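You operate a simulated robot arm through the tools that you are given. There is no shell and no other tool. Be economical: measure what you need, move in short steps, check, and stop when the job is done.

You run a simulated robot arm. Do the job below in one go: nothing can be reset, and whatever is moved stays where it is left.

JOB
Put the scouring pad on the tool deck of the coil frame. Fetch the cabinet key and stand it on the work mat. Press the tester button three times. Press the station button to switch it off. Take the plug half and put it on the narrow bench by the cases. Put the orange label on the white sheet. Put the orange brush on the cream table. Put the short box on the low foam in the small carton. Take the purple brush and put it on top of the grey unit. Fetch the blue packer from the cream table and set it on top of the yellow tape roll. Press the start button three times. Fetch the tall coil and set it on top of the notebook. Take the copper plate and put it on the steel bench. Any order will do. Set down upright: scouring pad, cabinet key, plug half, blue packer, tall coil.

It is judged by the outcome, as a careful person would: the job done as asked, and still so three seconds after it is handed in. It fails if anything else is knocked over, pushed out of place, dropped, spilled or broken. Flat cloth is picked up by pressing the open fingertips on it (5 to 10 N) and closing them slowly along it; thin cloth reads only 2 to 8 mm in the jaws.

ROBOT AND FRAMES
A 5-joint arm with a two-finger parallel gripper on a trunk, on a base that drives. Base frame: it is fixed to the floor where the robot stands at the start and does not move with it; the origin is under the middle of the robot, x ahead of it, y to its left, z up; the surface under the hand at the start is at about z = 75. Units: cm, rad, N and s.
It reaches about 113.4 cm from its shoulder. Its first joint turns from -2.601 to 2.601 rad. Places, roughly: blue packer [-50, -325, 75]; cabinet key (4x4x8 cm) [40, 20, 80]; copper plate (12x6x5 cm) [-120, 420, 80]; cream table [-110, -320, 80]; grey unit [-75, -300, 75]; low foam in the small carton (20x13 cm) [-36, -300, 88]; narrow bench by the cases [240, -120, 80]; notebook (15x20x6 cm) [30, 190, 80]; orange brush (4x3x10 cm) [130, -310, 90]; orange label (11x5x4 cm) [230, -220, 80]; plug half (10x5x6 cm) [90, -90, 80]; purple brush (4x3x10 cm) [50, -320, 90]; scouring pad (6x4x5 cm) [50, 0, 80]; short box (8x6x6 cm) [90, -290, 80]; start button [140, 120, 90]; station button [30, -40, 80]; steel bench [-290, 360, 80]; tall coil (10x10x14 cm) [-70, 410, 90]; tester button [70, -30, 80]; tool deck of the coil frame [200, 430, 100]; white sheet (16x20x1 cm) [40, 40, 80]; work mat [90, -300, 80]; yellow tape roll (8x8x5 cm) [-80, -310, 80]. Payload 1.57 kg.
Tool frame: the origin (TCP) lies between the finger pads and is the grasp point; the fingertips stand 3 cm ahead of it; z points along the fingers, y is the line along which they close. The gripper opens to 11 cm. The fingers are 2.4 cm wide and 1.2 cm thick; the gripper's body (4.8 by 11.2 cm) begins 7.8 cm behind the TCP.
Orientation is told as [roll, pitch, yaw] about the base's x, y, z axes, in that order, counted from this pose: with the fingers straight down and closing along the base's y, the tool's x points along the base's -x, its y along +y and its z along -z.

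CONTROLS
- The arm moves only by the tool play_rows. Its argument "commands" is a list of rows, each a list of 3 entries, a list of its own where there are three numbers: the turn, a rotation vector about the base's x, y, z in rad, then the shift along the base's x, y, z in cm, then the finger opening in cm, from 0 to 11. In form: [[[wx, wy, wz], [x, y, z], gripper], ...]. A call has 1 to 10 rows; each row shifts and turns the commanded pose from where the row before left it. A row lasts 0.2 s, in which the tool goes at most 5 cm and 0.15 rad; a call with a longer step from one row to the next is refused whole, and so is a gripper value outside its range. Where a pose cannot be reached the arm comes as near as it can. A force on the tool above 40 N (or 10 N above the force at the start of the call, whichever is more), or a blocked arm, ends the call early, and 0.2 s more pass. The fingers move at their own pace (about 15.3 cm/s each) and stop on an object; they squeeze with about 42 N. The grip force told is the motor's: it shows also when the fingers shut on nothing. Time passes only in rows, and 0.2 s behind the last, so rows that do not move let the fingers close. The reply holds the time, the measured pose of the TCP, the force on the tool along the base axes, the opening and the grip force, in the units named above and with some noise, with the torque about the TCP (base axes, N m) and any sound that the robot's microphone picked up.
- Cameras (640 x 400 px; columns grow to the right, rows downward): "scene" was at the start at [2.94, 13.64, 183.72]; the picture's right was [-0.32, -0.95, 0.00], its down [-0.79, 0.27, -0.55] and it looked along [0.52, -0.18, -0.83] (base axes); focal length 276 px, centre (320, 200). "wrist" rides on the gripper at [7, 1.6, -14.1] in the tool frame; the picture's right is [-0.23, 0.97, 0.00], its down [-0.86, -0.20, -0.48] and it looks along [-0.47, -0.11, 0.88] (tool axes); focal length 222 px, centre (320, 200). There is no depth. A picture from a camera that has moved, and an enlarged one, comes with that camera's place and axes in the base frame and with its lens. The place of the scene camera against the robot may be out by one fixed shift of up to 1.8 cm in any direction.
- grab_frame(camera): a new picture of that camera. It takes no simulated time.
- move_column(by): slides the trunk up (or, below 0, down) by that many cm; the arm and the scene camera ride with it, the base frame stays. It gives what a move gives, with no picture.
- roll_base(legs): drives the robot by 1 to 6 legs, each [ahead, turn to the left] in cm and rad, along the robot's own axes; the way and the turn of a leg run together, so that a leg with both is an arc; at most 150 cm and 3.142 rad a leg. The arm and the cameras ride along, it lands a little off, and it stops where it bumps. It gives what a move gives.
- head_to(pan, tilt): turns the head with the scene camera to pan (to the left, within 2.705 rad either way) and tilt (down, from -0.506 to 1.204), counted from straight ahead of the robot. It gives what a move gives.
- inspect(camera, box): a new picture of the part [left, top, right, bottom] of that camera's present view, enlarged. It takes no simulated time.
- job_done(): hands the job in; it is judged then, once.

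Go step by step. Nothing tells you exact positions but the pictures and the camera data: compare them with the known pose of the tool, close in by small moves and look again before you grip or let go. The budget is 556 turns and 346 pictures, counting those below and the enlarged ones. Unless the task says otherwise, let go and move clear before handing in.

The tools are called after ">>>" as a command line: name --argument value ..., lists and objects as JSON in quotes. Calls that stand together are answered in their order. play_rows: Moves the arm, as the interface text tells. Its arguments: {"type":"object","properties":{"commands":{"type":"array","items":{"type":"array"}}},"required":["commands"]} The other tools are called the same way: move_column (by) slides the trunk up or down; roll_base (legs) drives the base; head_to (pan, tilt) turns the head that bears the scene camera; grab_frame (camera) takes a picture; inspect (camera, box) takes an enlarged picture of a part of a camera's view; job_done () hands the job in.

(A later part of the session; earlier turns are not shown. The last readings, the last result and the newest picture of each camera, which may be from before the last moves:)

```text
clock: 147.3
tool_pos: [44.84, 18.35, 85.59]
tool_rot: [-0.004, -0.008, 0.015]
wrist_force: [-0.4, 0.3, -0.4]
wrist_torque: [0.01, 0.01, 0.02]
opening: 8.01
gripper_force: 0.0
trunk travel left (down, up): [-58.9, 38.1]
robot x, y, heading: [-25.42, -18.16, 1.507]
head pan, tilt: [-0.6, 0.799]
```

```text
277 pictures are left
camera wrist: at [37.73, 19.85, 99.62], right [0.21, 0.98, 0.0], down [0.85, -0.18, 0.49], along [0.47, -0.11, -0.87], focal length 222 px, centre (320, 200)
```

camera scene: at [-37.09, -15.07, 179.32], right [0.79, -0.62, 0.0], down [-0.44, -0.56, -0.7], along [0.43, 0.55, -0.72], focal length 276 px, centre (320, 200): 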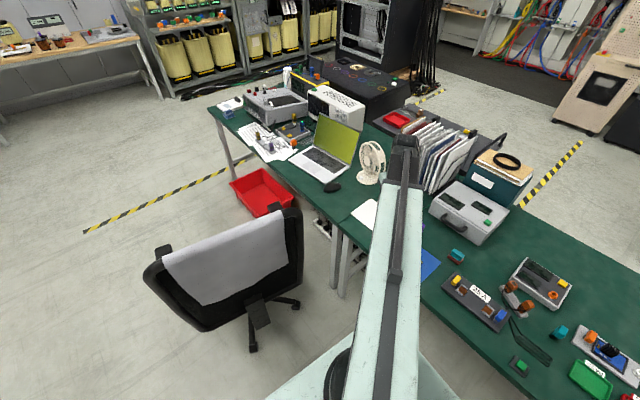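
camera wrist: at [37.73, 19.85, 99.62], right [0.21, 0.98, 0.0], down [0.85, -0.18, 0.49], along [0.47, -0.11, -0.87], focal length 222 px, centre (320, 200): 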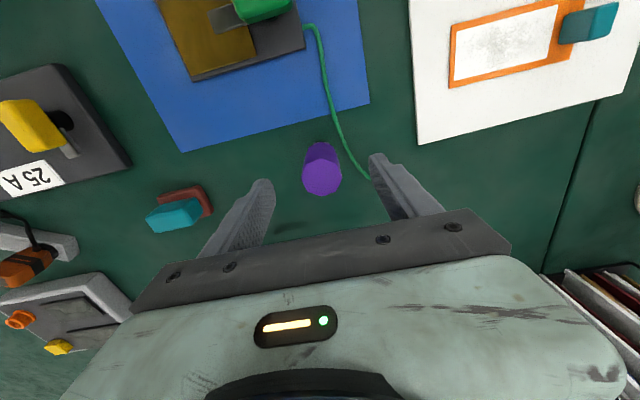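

>>> move_column --by -4.6

>>> play_rows --commands '[[[0, 0, 0], [-0.2, 0.1, 0], 5], [[0, 0, 0], [0, 0, 0], 3.5], [[0, 0, 0], [0, 0, 0], 2], [[0, 0, 0], [0, 0, 0], 2]]'

>>> grab_frame --camera "wrist"

```text
clock: 148.1
tool_pos: [44.88, 18.21, 80.96]
tool_rot: [-0.006, -0.009, 0.014]
wrist_force: [0.7, -0.8, -0.4]
wrist_torque: [-0.01, -0.04, -0.02]
opening: 8.02
gripper_force: 0.1
trunk travel left (down, up): [-54.3, 42.7]
robot x, y, heading: [-25.37, -17.54, 1.508]
head pan, tilt: [-0.6, 0.799]
```

```text
clock: 149.1
tool_pos: [44.8, 18.41, 81.05]
tool_rot: [-0.004, -0.008, 0.016]
wrist_force: [0.7, 0.4, 0.2]
wrist_torque: [0.08, 0.01, -0.02]
opening: 3.17
gripper_force: 40.6
trunk travel left (down, up): [-54.3, 42.7]
robot x, y, heading: [-25.58, -17.42, 1.506]
head pan, tilt: [-0.6, 0.799]
```

```text
276 pictures are left
camera wrist: at [37.59, 20.0, 95.02], right [0.21, 0.98, 0.0], down [0.85, -0.18, 0.49], along [0.47, -0.11, -0.87], focal length 222 px, centre (320, 200)
```

wrist: 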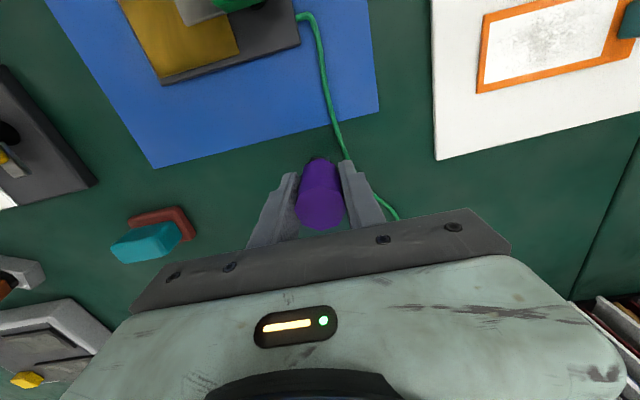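

Key gripped. I lift it and check it hangs free of the wire before driving.

>>> move_column --by 27

>>> play_rows --commands '[[[0, 0, 0], [-4, -2, 0], 2], [[0, 0, 0], [-4, -2, 0], 2], [[0, 0, 0], [-4, -2, 0], 2], [[0, 0, 0], [-3, -1.5, 0], 2]]'

>>> grab_frame --camera "wrist"

```text
clock: 151.9
tool_pos: [44.83, 18.39, 108.1]
tool_rot: [-0.006, -0.009, 0.016]
wrist_force: [0.0, -0.5, -1.2]
wrist_torque: [0.03, 0.02, 0.0]
opening: 3.19
gripper_force: 40.0
trunk travel left (down, up): [-81.3, 15.7]
robot x, y, heading: [-25.02, -17.79, 1.51]
head pan, tilt: [-0.6, 0.799]
```

```text
clock: 152.9
tool_pos: [29.82, 10.66, 108.06]
tool_rot: [-0.003, -0.007, 0.014]
wrist_force: [-0.2, -0.3, -1.1]
wrist_torque: [-0.01, 0.02, 0.05]
opening: 3.19
gripper_force: 40.5
out of reach, approached as far as the arm can: row 3
trunk travel left (down, up): [-81.3, 15.7]
robot x, y, heading: [-25.52, -17.34, 1.507]
head pan, tilt: [-0.6, 0.799]
```

```text
275 pictures are left
camera wrist: at [22.53, 12.23, 122.03], right [0.21, 0.98, 0.0], down [0.85, -0.18, 0.49], along [0.48, -0.11, -0.87], focal length 222 px, centre (320, 200)
```

wrist: 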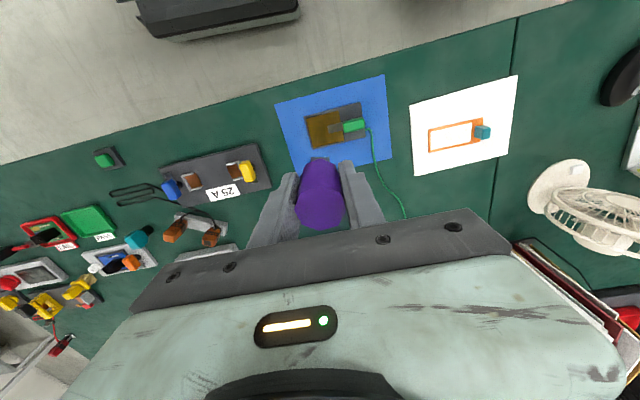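

The key is held cleanly. I reverse away and turn toward the blue bench to look.

>>> roll_base --legs '[[-140, 0], [0, -1.9], [60, 0]]'

>>> head_to --pan -0.7 --tilt 0.6

>>> grab_frame --camera "scene"

```text
clock: 167.2
tool_pos: [34.72, -236.22, 108.0]
tool_rot: [-0.006, -0.009, -1.843]
wrist_force: [0.5, 0.2, -1.2]
wrist_torque: [0.0, 0.02, 0.02]
opening: 3.08
gripper_force: 39.8
trunk travel left (down, up): [-81.3, 15.7]
robot x, y, heading: [23.39, -174.72, -0.346]
head pan, tilt: [-0.6, 0.799]
```

```text
clock: 168.0
tool_pos: [34.74, -236.2, 107.8]
tool_rot: [-0.005, -0.009, -1.844]
wrist_force: [0.2, -0.6, -0.7]
wrist_torque: [0.01, 0.01, -0.02]
opening: 3.1
gripper_force: 40.3
trunk travel left (down, up): [-81.3, 15.7]
robot x, y, heading: [23.35, -174.98, -0.347]
head pan, tilt: [-0.7, 0.6]
```

```text
274 pictures are left
camera scene: at [29.91, -165.39, 182.51], right [-0.87, -0.5, 0.0], down [-0.28, 0.49, -0.82], along [0.41, -0.71, -0.57], focal length 276 px, centre (320, 200)
```

scene: 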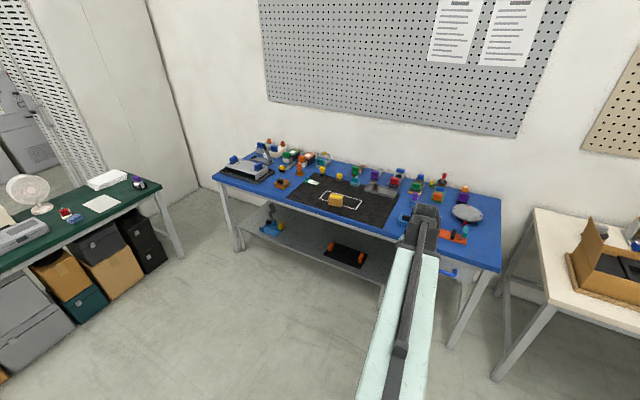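

>>> inspect --camera "scene" --box '[210, 120, 370, 240]'

>>> inspect --camera "scene" --box '[340, 150, 500, 270]'

```text
3.33 times, centred on (290, 180) of scene
camera zoom: at [29.91, -165.39, 182.51], right [-0.87, -0.5, 0.0], down [-0.28, 0.49, -0.82], along [0.41, -0.71, -0.57], focal length 920 px, centre (420, 267)
```

zoom: 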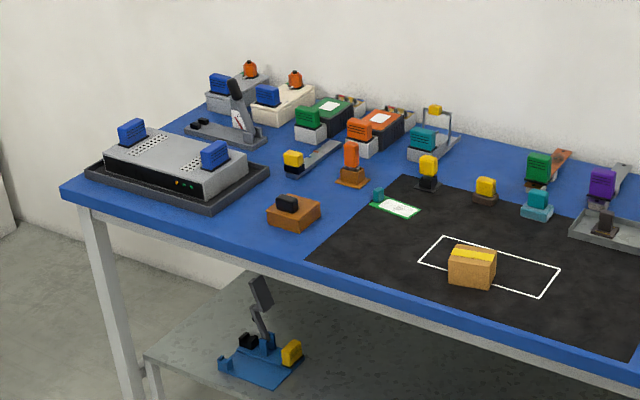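

```text
3.33 times, centred on (420, 210) of scene
camera zoom: at [29.91, -165.39, 182.51], right [-0.87, -0.5, 0.0], down [-0.28, 0.49, -0.82], along [0.41, -0.71, -0.57], focal length 920 px, centre (-13, 167)
```

zoom: 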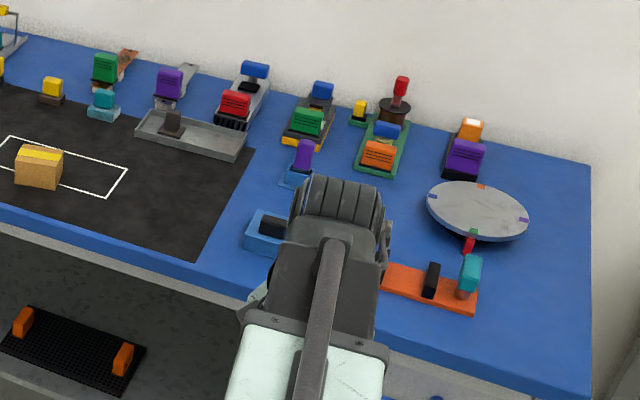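

The black work mat spans x 60–129, y -329..-290, with the short box at (95,-300). I'll stand the key near (72,-303), so I drive closer.

>>> roll_base --legs '[[0, -0.72], [72, 0], [0, 0.72]]'

>>> head_to --pan -0.9 --tilt 0.95

>>> grab_frame --camera "scene"

>>> grab_frame --camera "wrist"

```text
clock: 175.8
tool_pos: [70.47, -299.84, 107.93]
tool_rot: [-0.006, -0.005, -1.828]
wrist_force: [0.9, 0.8, -1.1]
wrist_torque: [0.04, -0.01, 0.0]
opening: 3.1
gripper_force: 39.8
trunk travel left (down, up): [-81.3, 15.7]
robot x, y, heading: [58.63, -238.28, -0.336]
head pan, tilt: [-0.7, 0.6]
```

```text
clock: 176.6
tool_pos: [70.6, -299.77, 107.96]
tool_rot: [-0.004, -0.01, -1.828]
wrist_force: [-0.4, 0.4, -1.0]
wrist_torque: [0.03, -0.02, 0.02]
opening: 3.05
gripper_force: 39.5
trunk travel left (down, up): [-81.3, 15.7]
robot x, y, heading: [58.67, -238.06, -0.337]
head pan, tilt: [-0.901, 0.949]
```

```text
271 pictures are left
camera scene: at [62.81, -227.92, 179.68], right [-0.94, -0.33, 0.0], down [-0.27, 0.77, -0.58], along [0.19, -0.55, -0.81], focal length 276 px, centre (320, 200)
```

scene: 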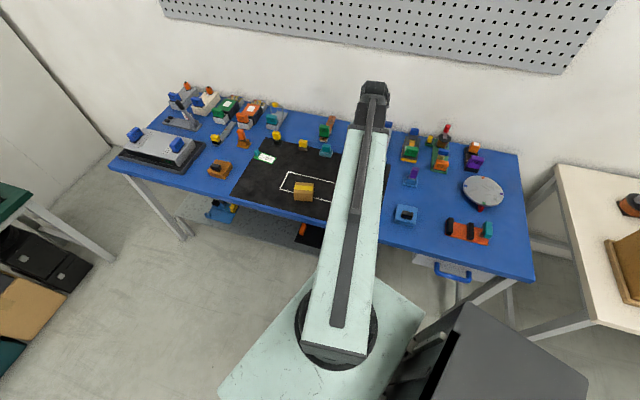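

```text
270 pictures are left
camera wrist: at [73.98, -293.42, 122.02], right [0.88, -0.47, 0.0], down [-0.41, -0.77, 0.49], along [-0.23, -0.43, -0.87], focal length 222 px, centre (320, 200)
```

wrist: 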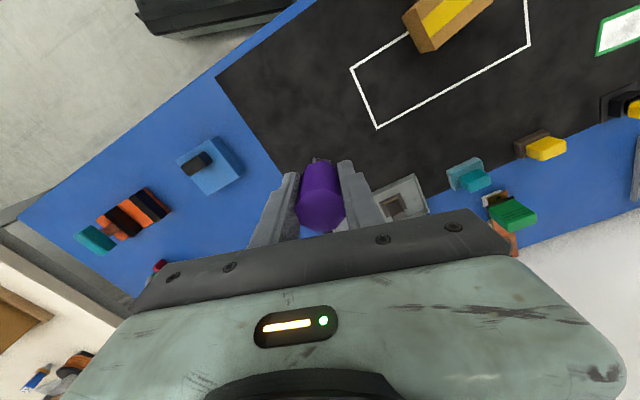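

The spot (69,-301) on the mat is free. I shift slightly and lower.

>>> play_rows --commands '[[[0, 0, 0], [-1.4, -1, 0], 2]]'

>>> move_column --by -25

>>> move_column --by -1

```text
clock: 177.0
tool_pos: [69.18, -300.8, 108.07]
tool_rot: [-0.002, -0.01, -1.828]
wrist_force: [-0.4, 0.6, -0.2]
wrist_torque: [0.03, -0.01, -0.01]
opening: 3.08
gripper_force: 39.4
trunk travel left (down, up): [-81.3, 15.7]
robot x, y, heading: [58.73, -237.84, -0.334]
head pan, tilt: [-0.901, 0.949]
```

```text
clock: 179.2
tool_pos: [69.11, -300.65, 84.97]
tool_rot: [-0.003, -0.008, -1.827]
wrist_force: [0.3, 10.2, 26.8]
wrist_torque: [0.24, -0.03, 0.0]
opening: 3.09
gripper_force: 39.7
trunk travel left (down, up): [-58.2, 38.8]
robot x, y, heading: [58.22, -238.15, -0.333]
head pan, tilt: [-0.901, 0.949]
stopped: the force on the tool passed its limit at 99 N (the readings are from after the stop); the commanded pose is now the measured one
```

```text
clock: 179.5
tool_pos: [69.06, -300.56, 85.09]
tool_rot: [-0.003, -0.011, -1.825]
wrist_force: [0.3, 3.5, 38.5]
wrist_torque: [-0.09, -0.01, 0.01]
opening: 3.09
gripper_force: 39.6
trunk travel left (down, up): [-58.1, 38.9]
robot x, y, heading: [58.5, -238.4, -0.335]
head pan, tilt: [-0.901, 0.949]
stopped: the force on the tool passed its limit at 52 N (the readings are from after the stop); the commanded pose is now the measured one
```

It touched already at 85, so this bench is higher (~79 cm). I check and relieve the pressure.

>>> move_column --by 0.2

>>> grab_frame --camera "wrist"

```text
clock: 180.0
tool_pos: [69.19, -300.68, 84.93]
tool_rot: [-0.003, -0.008, -1.827]
wrist_force: [-0.7, 3.6, 4.6]
wrist_torque: [0.09, 0.02, -0.01]
opening: 3.08
gripper_force: 39.9
trunk travel left (down, up): [-58.3, 38.7]
robot x, y, heading: [58.12, -238.04, -0.34]
head pan, tilt: [-0.901, 0.949]
```

```text
269 pictures are left
camera wrist: at [72.51, -294.33, 99.05], right [0.88, -0.47, 0.0], down [-0.41, -0.77, 0.49], along [-0.23, -0.43, -0.87], focal length 222 px, centre (320, 200)
```

wrist: 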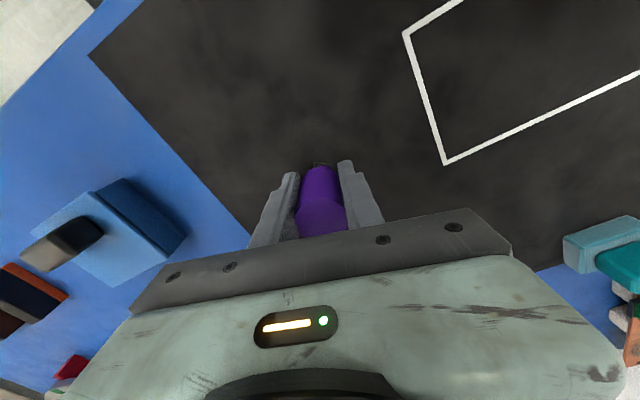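

The key is standing on the mat; I open and rise straight up.

>>> play_rows --commands '[[[0, 0, 0], [0, 0, 0], 3.5], [[0, 0, 0], [0, 0, 0], 5], [[0, 0, 0], [0, 0, 0], 7]]'

>>> grab_frame --camera "wrist"

>>> move_column --by 17

>>> grab_frame --camera "wrist"

```text
clock: 180.8
tool_pos: [69.14, -300.73, 85.05]
tool_rot: [-0.003, -0.009, -1.827]
wrist_force: [0.2, 0.6, -0.6]
wrist_torque: [0.03, -0.02, 0.0]
opening: 7.01
gripper_force: 0.1
trunk travel left (down, up): [-58.3, 38.7]
robot x, y, heading: [58.36, -238.05, -0.337]
head pan, tilt: [-0.901, 0.949]
```

```text
268 pictures are left
camera wrist: at [72.53, -294.37, 99.06], right [0.88, -0.47, 0.0], down [-0.41, -0.77, 0.49], along [-0.23, -0.43, -0.87], focal length 222 px, centre (320, 200)
```

wrist: 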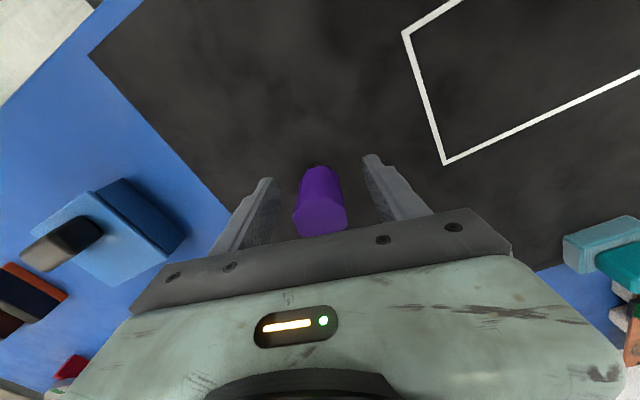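

```text
clock: 182.7
tool_pos: [69.2, -300.7, 101.91]
tool_rot: [-0.003, -0.009, -1.827]
wrist_force: [-0.7, -0.6, -0.9]
wrist_torque: [0.02, -0.02, -0.03]
opening: 7.01
gripper_force: 0.0
trunk travel left (down, up): [-75.3, 21.7]
robot x, y, heading: [58.31, -238.33, -0.335]
head pan, tilt: [-0.901, 0.949]
```

```text
267 pictures are left
camera wrist: at [72.53, -294.37, 116.06], right [0.88, -0.47, 0.0], down [-0.41, -0.77, 0.49], along [-0.23, -0.43, -0.87], focal length 222 px, centre (320, 200)
```

wrist: 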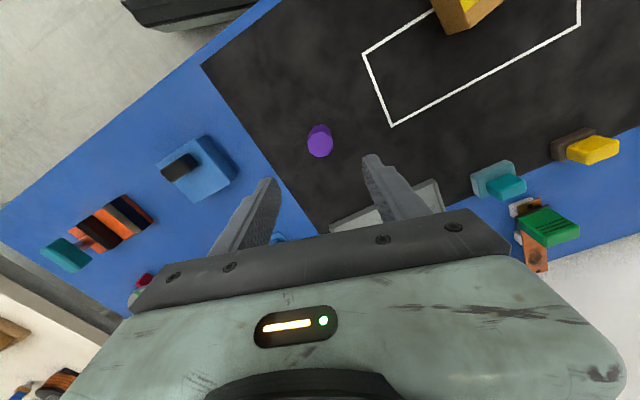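

The key stands on the mat. Next the purple brush near (50,-319); I zoom in.

>>> inspect --camera "scene" --box '[370, 110, 530, 260]'

>>> inspect --camera "scene" --box '[180, 90, 340, 220]'

```text
2.67 times, centred on (450, 185) of scene
camera zoom: at [62.8, -227.92, 173.71], right [-0.94, -0.33, 0.0], down [-0.27, 0.77, -0.58], along [0.19, -0.55, -0.81], focal length 736 px, centre (-27, 240)
```

zoom: 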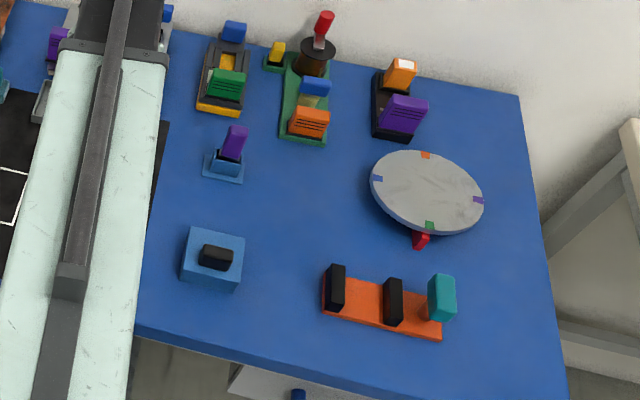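

```text
3.08 times, centred on (260, 155) of scene
camera zoom: at [62.8, -227.92, 173.71], right [-0.94, -0.33, 0.0], down [-0.27, 0.77, -0.58], along [0.19, -0.55, -0.81], focal length 849 px, centre (505, 338)
```

zoom: 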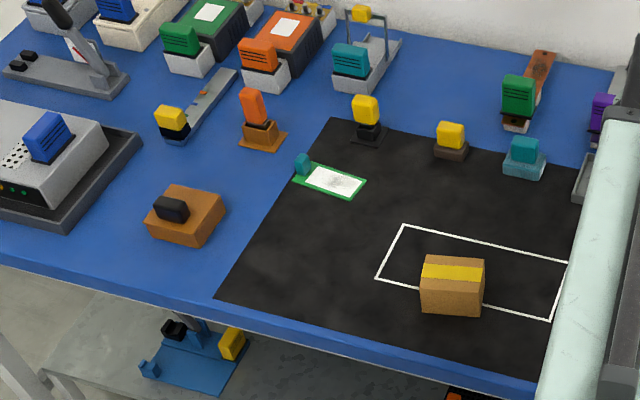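

The purple brush stands in a blue holder near (50,-320), top at z≈88. I move above it.

>>> play_rows --commands '[[[0, 0, 0], [-3.2, -3.1, 0], 7], [[0, 0, 0], [-3.2, -3.1, 0], 7], [[0, 0, 0], [-3.2, -3.1, 0], 7], [[0, 0, 0], [-3.2, -3.1, 0], 7], [[0, 0, 0], [-3.2, -3.1, 0], 7], [[0, 0, 0], [-3.2, -3.1, 0], 7]]'

>>> grab_frame --camera "wrist"

```text
clock: 184.1
tool_pos: [49.97, -319.47, 101.95]
tool_rot: [-0.003, -0.009, -1.827]
wrist_force: [-0.8, 0.7, -0.6]
wrist_torque: [0.03, 0.01, -0.01]
opening: 7.02
gripper_force: 0.0
trunk travel left (down, up): [-75.3, 21.7]
robot x, y, heading: [58.19, -237.9, -0.336]
head pan, tilt: [-0.901, 0.949]
```

```text
264 pictures are left
camera wrist: at [53.35, -313.07, 116.05], right [0.88, -0.47, 0.0], down [-0.41, -0.77, 0.49], along [-0.23, -0.43, -0.87], focal length 222 px, centre (320, 200)
```

wrist: 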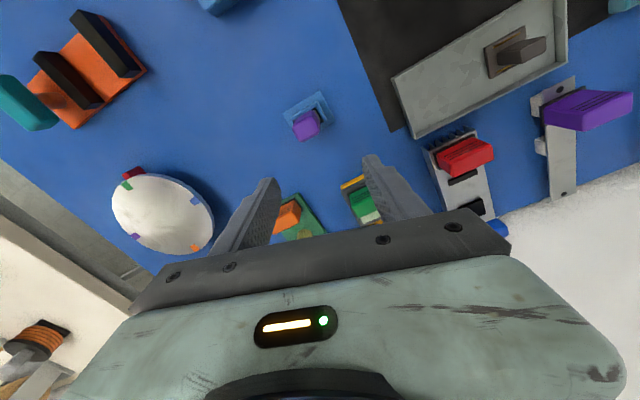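

>>> inspect --camera "wrist" --box '[260, 70, 360, 160]'

```text
4.44 times, centred on (310, 115) of wrist
camera zoom: at [53.35, -313.07, 116.05], right [0.88, -0.47, 0.0], down [-0.41, -0.77, 0.49], along [-0.23, -0.43, -0.87], focal length 987 px, centre (364, 578)
```

zoom: 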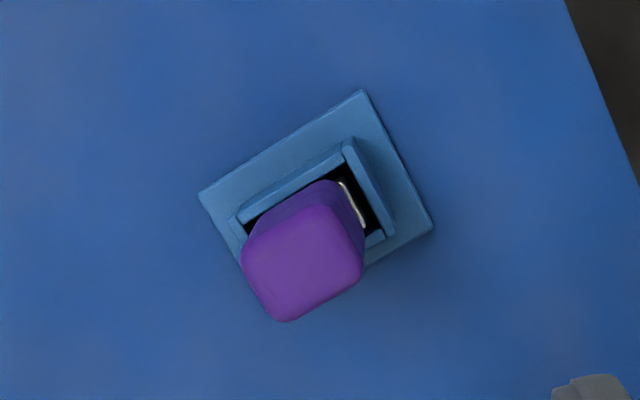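

The brush's sides align with the base axes. I turn the hand to close along x and move over it.

>>> play_rows --commands '[[[0, 0, 0.13], [-0.4, 1.3, 0], 7], [[0, 0, 0.127], [-0.4, 1.3, 0], 7]]'

>>> move_column --by -7

>>> grab_frame --camera "wrist"

>>> inspect --camera "scene" --box '[340, 80, 480, 200]'

```text
clock: 184.7
tool_pos: [49.18, -316.63, 101.98]
tool_rot: [-0.003, -0.009, -1.57]
wrist_force: [1.5, -1.0, 0.6]
wrist_torque: [0.02, 0.01, -0.01]
opening: 6.98
gripper_force: 0.0
trunk travel left (down, up): [-75.3, 21.7]
robot x, y, heading: [58.29, -238.16, -0.341]
head pan, tilt: [-0.901, 0.949]
```

```text
clock: 185.8
tool_pos: [49.16, -316.58, 95.12]
tool_rot: [-0.004, -0.008, -1.571]
wrist_force: [0.6, 0.2, -0.2]
wrist_torque: [-0.02, 0.02, -0.02]
opening: 7.0
gripper_force: 0.0
trunk travel left (down, up): [-68.3, 28.7]
robot x, y, heading: [58.28, -238.16, -0.339]
head pan, tilt: [-0.901, 0.949]
```

```text
262 pictures are left
camera wrist: at [50.83, -309.56, 109.06], right [0.97, -0.23, 0.0], down [-0.2, -0.85, 0.49], along [-0.11, -0.47, -0.87], focal length 222 px, centre (320, 200)
```

wrist: 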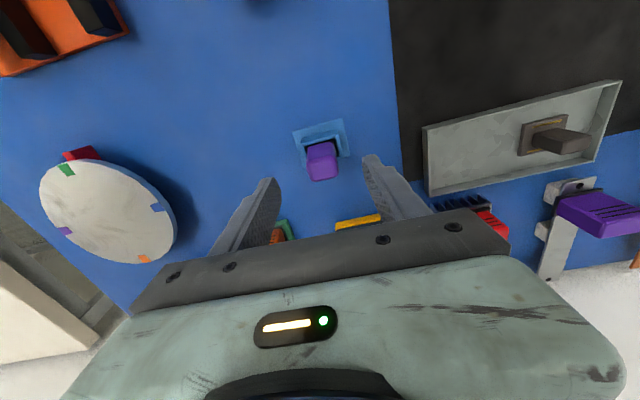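

```text
3.33 times, centred on (410, 140) of scene
camera zoom: at [62.8, -227.91, 166.71], right [-0.94, -0.33, 0.0], down [-0.27, 0.77, -0.58], along [0.19, -0.55, -0.81], focal length 920 px, centre (20, 400)
```

zoom: 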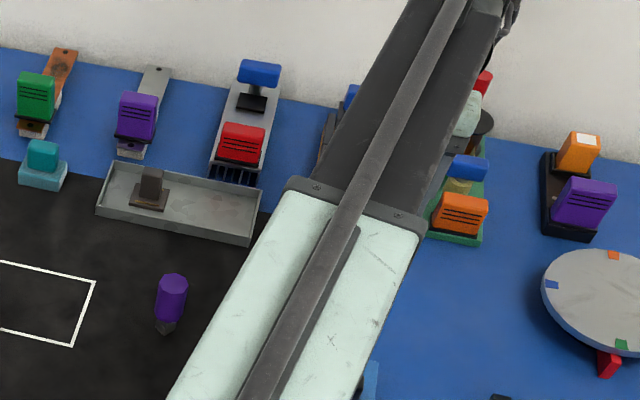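

Centred. I lower to grip just above the holder.

>>> move_column --by -7.2

>>> grab_frame --camera "wrist"

```text
clock: 186.9
tool_pos: [49.1, -316.58, 87.78]
tool_rot: [-0.005, -0.007, -1.57]
wrist_force: [0.5, -0.2, 0.0]
wrist_torque: [0.01, 0.01, 0.0]
opening: 7.01
gripper_force: 0.0
trunk travel left (down, up): [-61.1, 35.9]
robot x, y, heading: [58.38, -237.9, -0.341]
head pan, tilt: [-0.901, 0.949]
```

```text
260 pictures are left
camera wrist: at [50.82, -309.56, 101.86], right [0.97, -0.23, 0.0], down [-0.2, -0.85, 0.49], along [-0.11, -0.47, -0.87], focal length 222 px, centre (320, 200)
```

wrist: 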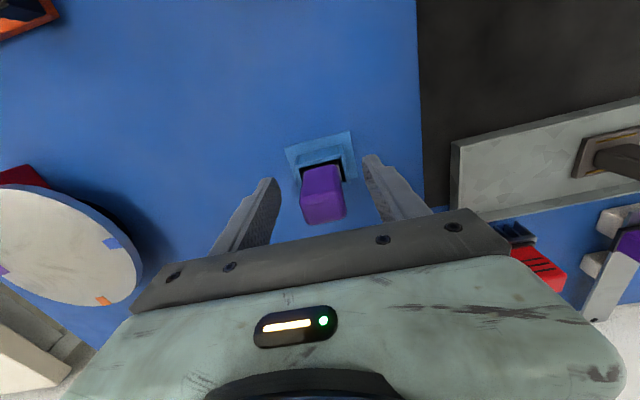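

>>> play_rows --commands '[[[0, 0, 0], [0.2, 0, 0], 5], [[0, 0, 0], [0, 0, 0], 3.5], [[0, 0, 0], [0, 0, 0], 2], [[0, 0, 0], [0, 0, 0], 1.5]]'

>>> move_column --by 3

>>> grab_frame --camera "wrist"

```text
clock: 187.9
tool_pos: [49.46, -316.4, 87.64]
tool_rot: [-0.003, -0.01, -1.57]
wrist_force: [0.3, -0.6, 0.1]
wrist_torque: [0.03, -0.02, 0.03]
opening: 2.91
gripper_force: 38.7
trunk travel left (down, up): [-61.1, 35.9]
robot x, y, heading: [57.92, -238.04, -0.336]
head pan, tilt: [-0.901, 0.949]
```

```text
clock: 188.7
tool_pos: [49.46, -316.65, 90.82]
tool_rot: [-0.004, -0.008, -1.57]
wrist_force: [-0.6, 0.7, -0.7]
wrist_torque: [0.03, 0.01, 0.02]
opening: 2.92
gripper_force: 38.2
trunk travel left (down, up): [-64.1, 32.9]
robot x, y, heading: [58.08, -238.0, -0.339]
head pan, tilt: [-0.901, 0.949]
```

```text
259 pictures are left
camera wrist: at [51.07, -309.55, 104.86], right [0.97, -0.23, 0.0], down [-0.2, -0.85, 0.49], along [-0.11, -0.47, -0.87], focal length 222 px, centre (320, 200)
```

wrist: 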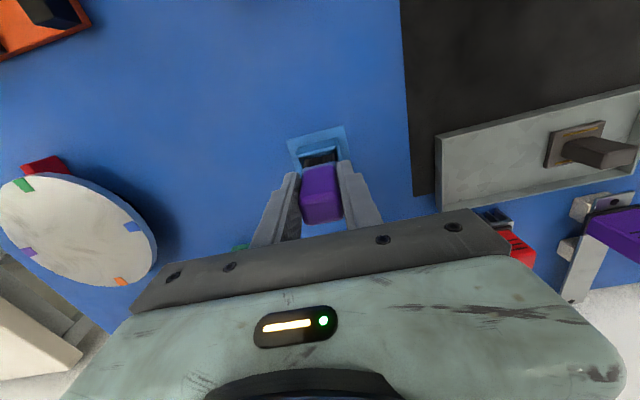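

The brush slides out freely. I lift it well clear.

>>> move_column --by 20

>>> head_to --pan -1.7 --tilt 0.6

>>> grab_frame --camera "scene"

>>> grab_frame --camera "wrist"

```text
clock: 190.8
tool_pos: [49.51, -316.57, 110.84]
tool_rot: [-0.003, -0.009, -1.572]
wrist_force: [-0.8, 0.0, -0.3]
wrist_torque: [0.02, -0.02, 0.03]
opening: 2.88
gripper_force: 38.4
trunk travel left (down, up): [-84.1, 12.9]
robot x, y, heading: [58.4, -238.65, -0.336]
head pan, tilt: [-0.901, 0.949]
```

```text
clock: 191.9
tool_pos: [49.47, -316.63, 110.85]
tool_rot: [-0.002, -0.009, -1.572]
wrist_force: [0.6, 0.0, 0.0]
wrist_torque: [0.0, 0.02, -0.02]
opening: 2.89
gripper_force: 38.7
trunk travel left (down, up): [-84.1, 12.9]
robot x, y, heading: [58.28, -238.4, -0.336]
head pan, tilt: [-1.7, 0.6]
```

```text
258 pictures are left
camera scene: at [56.45, -228.95, 185.35], right [-0.89, 0.45, 0.0], down [0.25, 0.51, -0.82], along [-0.37, -0.74, -0.57], focal length 276 px, centre (320, 200)
```

scene: 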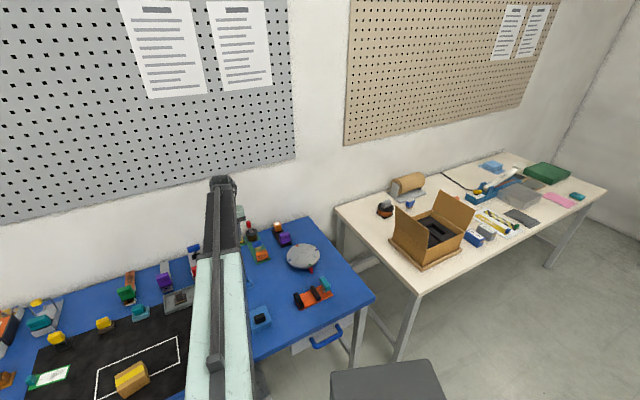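

```text
257 pictures are left
camera wrist: at [51.07, -309.55, 124.86], right [0.97, -0.23, 0.0], down [-0.2, -0.85, 0.49], along [-0.11, -0.47, -0.87], focal length 222 px, centre (320, 200)
```

wrist: 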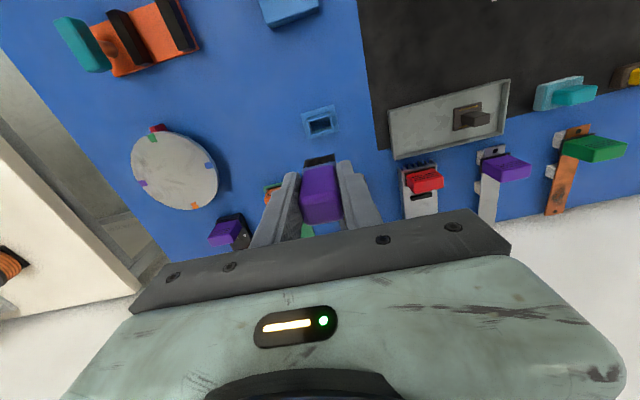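

>>> inspect --camera "scene" --box '[340, 150, 500, 280]'

>>> inspect --camera "scene" --box '[450, 140, 610, 260]'

```text
3.08 times, centred on (420, 215) of scene
camera zoom: at [56.45, -228.95, 185.35], right [-0.89, 0.45, 0.0], down [0.25, 0.51, -0.82], along [-0.37, -0.74, -0.57], focal length 849 px, centre (12, 154)
```

zoom: 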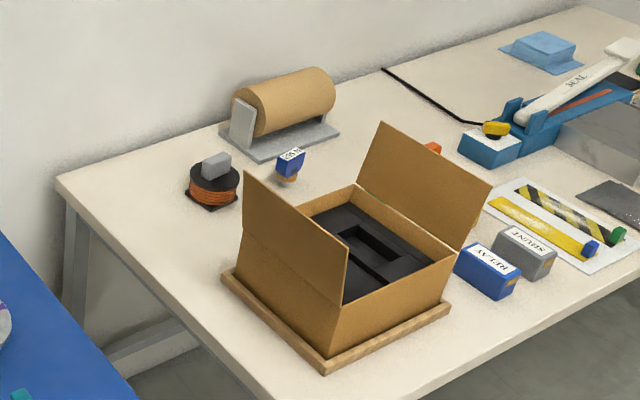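

```text
3.33 times, centred on (530, 200) of scene
camera zoom: at [56.45, -228.95, 185.35], right [-0.89, 0.45, 0.0], down [0.25, 0.51, -0.82], along [-0.37, -0.74, -0.57], focal length 920 px, centre (-380, 200)
```

zoom: 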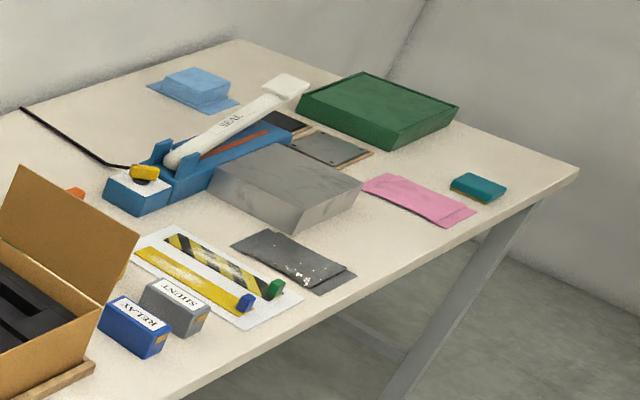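

The cream table needs a closer look. I retract the arm and reverse diagonally to stand in front of it.

>>> play_rows --commands '[[[0, 0, 0], [0.5, 4.2, 0], 1.5], [[0, 0, 0], [0.5, 4.2, 0], 1.5], [[0, 0, 0], [0.5, 4.2, 0], 1.5], [[0, 0, 0], [0.5, 4.2, 0], 1.5]]'

>>> roll_base --legs '[[-135, 0], [0, 0.15]]'

>>> head_to --pan -1.4 --tilt 0.7

>>> grab_frame --camera "scene"

```text
clock: 192.9
tool_pos: [51.8, -299.75, 110.81]
tool_rot: [-0.005, -0.008, -1.571]
wrist_force: [0.0, -0.3, -0.4]
wrist_torque: [-0.01, 0.01, -0.03]
opening: 2.91
gripper_force: 39.6
trunk travel left (down, up): [-84.1, 12.9]
robot x, y, heading: [58.0, -237.87, -0.336]
head pan, tilt: [-1.7, 0.6]
```

```text
clock: 200.2
tool_pos: [-63.39, -256.08, 110.86]
tool_rot: [-0.004, -0.009, -1.423]
wrist_force: [-0.4, 0.1, -0.6]
wrist_torque: [0.0, -0.07, 0.02]
opening: 2.89
gripper_force: 38.0
trunk travel left (down, up): [-84.1, 12.9]
robot x, y, heading: [-66.13, -193.99, -0.194]
head pan, tilt: [-1.7, 0.6]
```

```text
clock: 201.0
tool_pos: [-63.38, -255.92, 110.84]
tool_rot: [-0.005, -0.008, -1.422]
wrist_force: [-0.3, -0.1, -1.5]
wrist_torque: [0.03, 0.0, 0.0]
opening: 2.89
gripper_force: 38.5
trunk travel left (down, up): [-84.1, 12.9]
robot x, y, heading: [-65.68, -193.54, -0.199]
head pan, tilt: [-1.4, 0.7]
```

```text
254 pictures are left
camera scene: at [-66.5, -185.11, 184.49], right [-1.0, 0.03, 0.0], down [0.02, 0.64, -0.77], along [-0.02, -0.76, -0.64], focal length 276 px, centre (320, 200)
```

scene: 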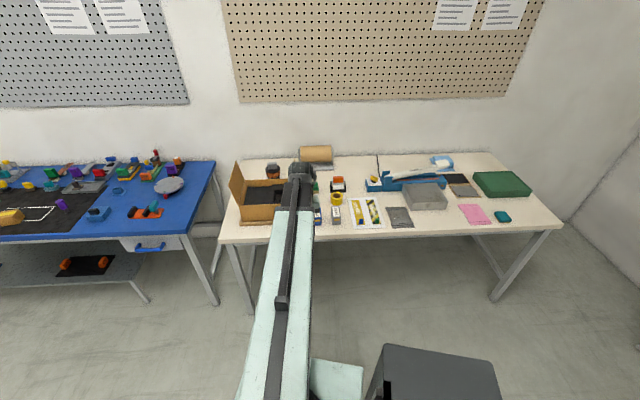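

>>> inspect --camera "scene" --box '[220, 140, 400, 250]'

>>> inspect --camera "scene" --box '[380, 140, 560, 250]'

```text
3.56 times, centred on (310, 195) of scene
camera zoom: at [-66.5, -185.11, 184.49], right [-1.0, 0.03, 0.0], down [0.02, 0.64, -0.77], along [-0.02, -0.76, -0.64], focal length 981 px, centre (356, 218)
```

zoom: 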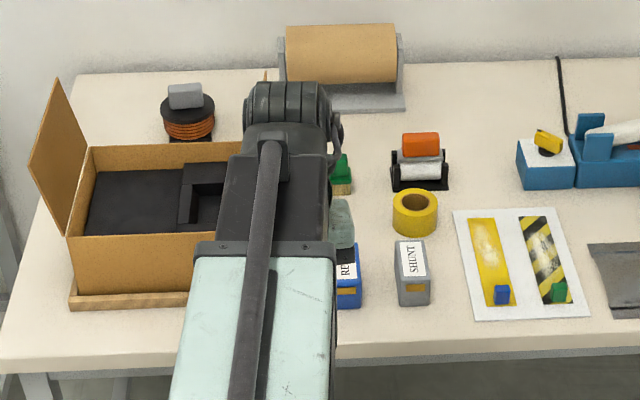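

```text
3.56 times, centred on (470, 195) of scene
camera zoom: at [-66.5, -185.11, 184.49], right [-1.0, 0.03, 0.0], down [0.02, 0.64, -0.77], along [-0.02, -0.76, -0.64], focal length 981 px, centre (-213, 218)
```

zoom: 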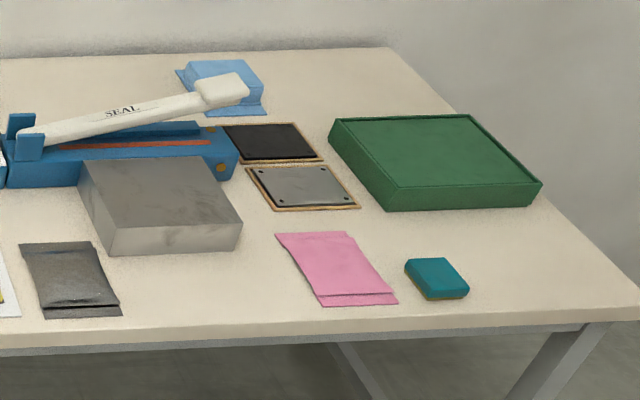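

Now it's clear: SHUNT box = grey unit near (-78,-298), yellow tape roll near (-80,-312), carton with foam at left. I drive closer to the table.

>>> roll_base --legs '[[0, -1.37], [32, 0], [0, 1.2]]'

>>> head_to --pan -1.3 --tilt 0.95

>>> grab_frame --camera "scene"

>>> grab_frame --camera "wrist"

```text
clock: 209.5
tool_pos: [-70.98, -287.37, 110.79]
tool_rot: [-0.005, -0.009, -1.552]
wrist_force: [-0.2, 0.4, 0.4]
wrist_torque: [0.03, 0.02, -0.03]
opening: 2.88
gripper_force: 38.4
trunk travel left (down, up): [-84.1, 12.9]
robot x, y, heading: [-65.36, -224.52, -0.335]
head pan, tilt: [-1.4, 0.7]
```

```text
clock: 210.3
tool_pos: [-71.09, -287.44, 110.89]
tool_rot: [-0.003, -0.008, -1.551]
wrist_force: [-0.4, -0.2, -1.0]
wrist_torque: [0.02, 0.03, 0.0]
opening: 2.91
gripper_force: 38.5
trunk travel left (down, up): [-84.1, 12.9]
robot x, y, heading: [-65.72, -224.5, -0.334]
head pan, tilt: [-1.3, 0.949]
```

```text
251 pictures are left
camera scene: at [-63.93, -214.93, 182.52], right [-1.0, 0.06, 0.0], down [0.05, 0.81, -0.58], along [-0.04, -0.58, -0.81], focal length 276 px, centre (320, 200)
```

scene: 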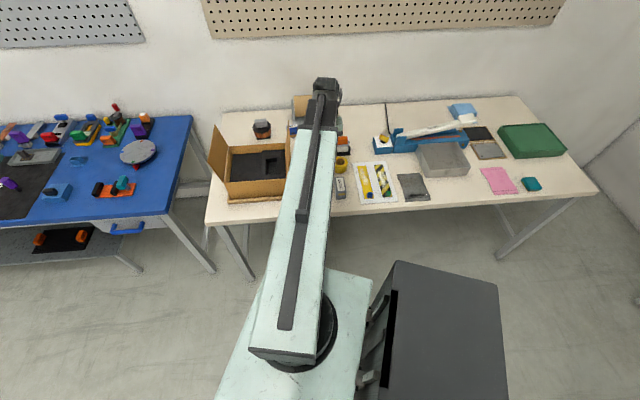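

```text
250 pictures are left
camera wrist: at [-69.61, -280.26, 124.86], right [0.98, -0.21, 0.0], down [-0.18, -0.85, 0.49], along [-0.1, -0.48, -0.87], focal length 222 px, centre (320, 200)
```

wrist: 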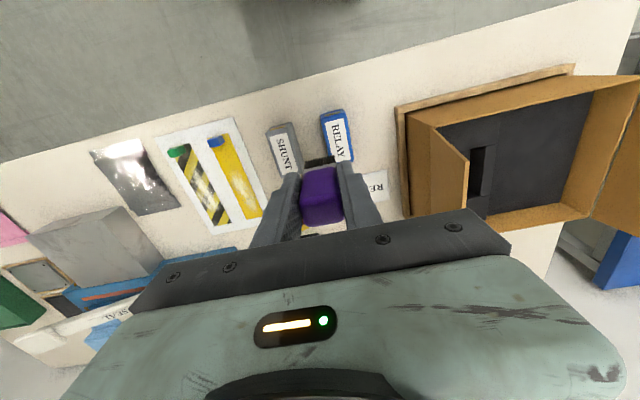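

>>> inspect --camera "wrist" --box '[240, 90, 400, 220]'

>>> inspect --camera "scene" --box '[300, 130, 400, 220]'

```text
3.08 times, centred on (320, 155) of wrist
camera zoom: at [-69.61, -280.26, 124.86], right [0.98, -0.21, 0.0], down [-0.18, -0.85, 0.49], along [-0.1, -0.48, -0.87], focal length 684 px, centre (320, 338)
```

zoom: 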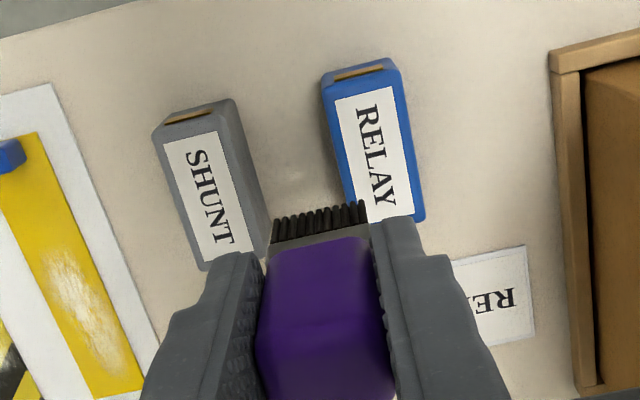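

```text
4.44 times, centred on (350, 175) of scene
camera zoom: at [-63.93, -214.93, 182.52], right [-1.0, 0.06, 0.0], down [0.05, 0.81, -0.58], along [-0.04, -0.58, -0.81], focal length 1227 px, centre (187, 311)
```

zoom: 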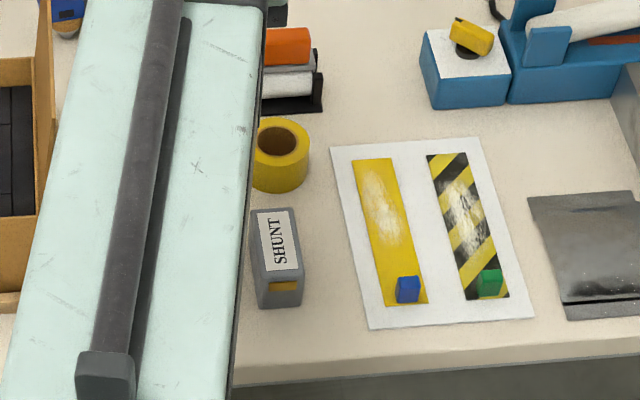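

The brush has bristles at its foot. The grey SHUNT unit's top is near (-78.3,-291), z≈85. I move over it and check.

>>> play_rows --commands '[[[0, 0, 0], [-3.6, -1.8, 0], 1.5], [[0, 0, 0], [-3.6, -1.8, 0], 1.5]]'

>>> move_column --by -9

>>> grab_frame --camera "wrist"

>>> inspect --camera "scene" --box '[280, 110, 400, 220]'

```text
clock: 210.9
tool_pos: [-78.52, -291.11, 110.79]
tool_rot: [-0.002, -0.008, -1.551]
wrist_force: [0.8, 0.8, -0.3]
wrist_torque: [-0.01, -0.02, -0.02]
opening: 2.92
gripper_force: 39.2
trunk travel left (down, up): [-84.1, 12.9]
robot x, y, heading: [-65.79, -224.8, -0.331]
head pan, tilt: [-1.3, 0.949]
```

```text
clock: 212.2
tool_pos: [-78.51, -290.95, 101.69]
tool_rot: [-0.003, -0.01, -1.552]
wrist_force: [-0.9, 0.3, -0.4]
wrist_torque: [-0.03, 0.02, 0.0]
opening: 2.9
gripper_force: 39.3
trunk travel left (down, up): [-75.1, 21.9]
robot x, y, heading: [-65.48, -224.42, -0.334]
head pan, tilt: [-1.3, 0.949]
```

```text
247 pictures are left
camera wrist: at [-76.94, -283.93, 115.86], right [0.98, -0.21, 0.0], down [-0.18, -0.85, 0.49], along [-0.1, -0.48, -0.87], focal length 222 px, centre (320, 200)
```

wrist: 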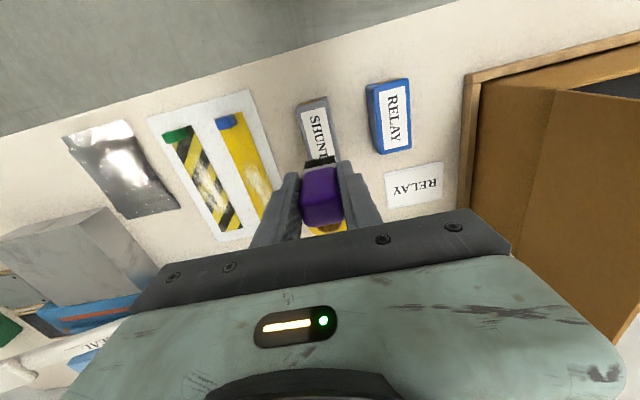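

```text
3.64 times, centred on (340, 165) of scene
camera zoom: at [-63.93, -214.9, 173.52], right [-1.0, 0.06, 0.0], down [0.05, 0.81, -0.58], along [-0.04, -0.58, -0.81], focal length 1004 px, centre (247, 327)
```

zoom: 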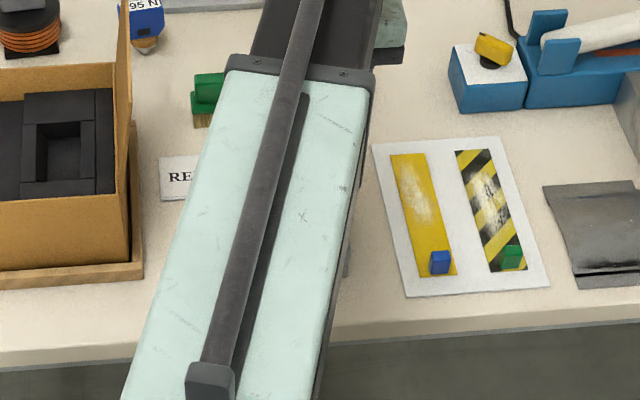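

Aligned well. I lower toward the top of the unit.

>>> play_rows --commands '[[[0, 0, 0], [-0.2, -0.3, 0], 1.5]]'

>>> move_column --by -4

>>> grab_frame --camera "wrist"

```text
clock: 212.6
tool_pos: [-78.56, -291.28, 101.82]
tool_rot: [-0.003, -0.01, -1.55]
wrist_force: [-0.3, -0.3, 0.2]
wrist_torque: [-0.02, -0.03, 0.01]
opening: 2.91
gripper_force: 38.5
trunk travel left (down, up): [-75.1, 21.9]
robot x, y, heading: [-65.52, -224.69, -0.327]
head pan, tilt: [-1.3, 0.949]
```

```text
clock: 213.4
tool_pos: [-78.64, -291.25, 97.83]
tool_rot: [-0.003, -0.009, -1.55]
wrist_force: [0.7, 0.1, -0.5]
wrist_torque: [0.01, 0.03, -0.02]
opening: 2.9
gripper_force: 38.9
trunk travel left (down, up): [-71.1, 25.9]
robot x, y, heading: [-65.28, -224.83, -0.339]
head pan, tilt: [-1.3, 0.949]
```

```text
245 pictures are left
camera wrist: at [-77.19, -284.2, 111.86], right [0.98, -0.21, 0.0], down [-0.18, -0.85, 0.49], along [-0.1, -0.48, -0.87], focal length 222 px, centre (320, 200)
```

wrist: 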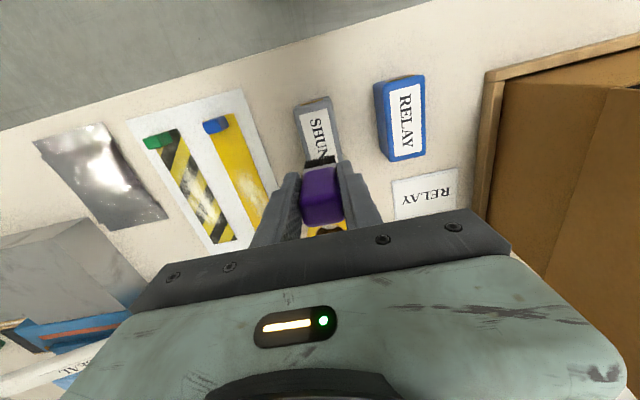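

>>> move_column --by -1.5

>>> inspect --camera "wrist" --box '[240, 80, 400, 210]'

```text
clock: 214.0
tool_pos: [-78.62, -291.29, 96.3]
tool_rot: [-0.004, -0.008, -1.552]
wrist_force: [-0.2, 0.4, -0.6]
wrist_torque: [-0.03, 0.01, 0.03]
opening: 2.9
gripper_force: 38.7
trunk travel left (down, up): [-69.6, 27.4]
robot x, y, heading: [-65.45, -224.54, -0.327]
head pan, tilt: [-1.3, 0.949]
```

```text
3.08 times, centred on (320, 145) of wrist
camera zoom: at [-77.19, -284.2, 110.36], right [0.98, -0.21, 0.0], down [-0.18, -0.85, 0.49], along [-0.1, -0.48, -0.87], focal length 684 px, centre (320, 369)
```

zoom: 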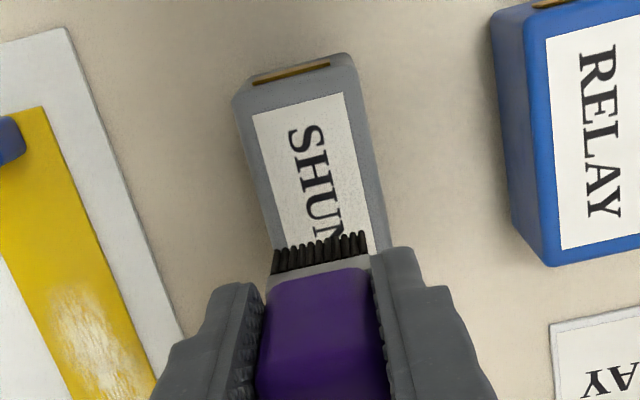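

>>> move_column --by -1

>>> move_column --by -0.7

```text
clock: 214.6
tool_pos: [-78.75, -291.27, 95.31]
tool_rot: [-0.004, -0.01, -1.551]
wrist_force: [-0.2, -0.1, -0.1]
wrist_torque: [-0.02, 0.01, -0.03]
opening: 2.91
gripper_force: 38.1
trunk travel left (down, up): [-68.6, 28.4]
robot x, y, heading: [-65.22, -224.52, -0.335]
head pan, tilt: [-1.3, 0.949]
```

```text
clock: 215.2
tool_pos: [-78.71, -291.23, 94.72]
tool_rot: [-0.004, -0.008, -1.552]
wrist_force: [0.1, 0.1, 0.3]
wrist_torque: [-0.01, -0.01, -0.01]
opening: 2.89
gripper_force: 38.9
trunk travel left (down, up): [-67.9, 29.1]
robot x, y, heading: [-65.5, -224.82, -0.331]
head pan, tilt: [-1.3, 0.949]
```

>>> move_column --by -0.7

>>> inspect --camera "wrist" --box '[240, 80, 400, 210]'

```text
clock: 215.7
tool_pos: [-78.65, -291.34, 93.79]
tool_rot: [-0.004, -0.007, -1.552]
wrist_force: [-0.9, -0.1, -1.4]
wrist_torque: [0.02, 0.01, 0.02]
opening: 2.88
gripper_force: 39.2
trunk travel left (down, up): [-67.2, 29.8]
robot x, y, heading: [-65.14, -224.93, -0.337]
head pan, tilt: [-1.3, 0.949]
```

```text
3.08 times, centred on (320, 145) of wrist
camera zoom: at [-77.19, -284.2, 107.96], right [0.98, -0.21, 0.0], down [-0.18, -0.85, 0.49], along [-0.1, -0.48, -0.87], focal length 684 px, centre (320, 369)
```

zoom: 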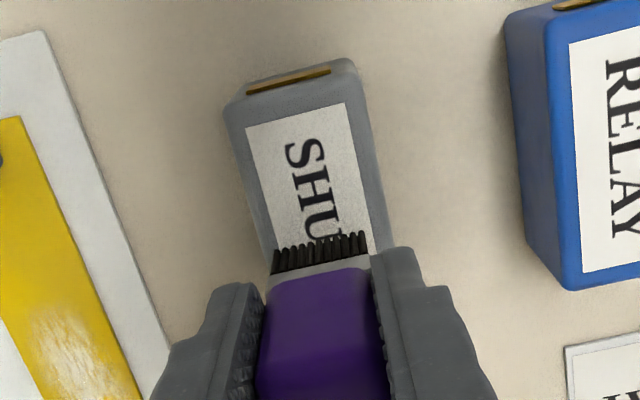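

>>> move_column --by -0.8

>>> move_column --by -0.6

```text
clock: 216.3
tool_pos: [-78.69, -291.26, 93.16]
tool_rot: [-0.004, -0.01, -1.552]
wrist_force: [-0.4, -0.4, 0.3]
wrist_torque: [-0.03, 0.01, -0.02]
opening: 2.92
gripper_force: 38.9
trunk travel left (down, up): [-66.4, 30.6]
robot x, y, heading: [-65.47, -224.73, -0.332]
head pan, tilt: [-1.3, 0.949]
```

```text
clock: 216.8
tool_pos: [-78.78, -291.11, 92.64]
tool_rot: [-0.002, -0.011, -1.553]
wrist_force: [-2.2, 1.0, 23.0]
wrist_torque: [-0.05, -0.01, -0.03]
opening: 2.91
gripper_force: 38.3
trunk travel left (down, up): [-65.8, 31.2]
robot x, y, heading: [-65.51, -224.95, -0.338]
head pan, tilt: [-1.3, 0.949]
```

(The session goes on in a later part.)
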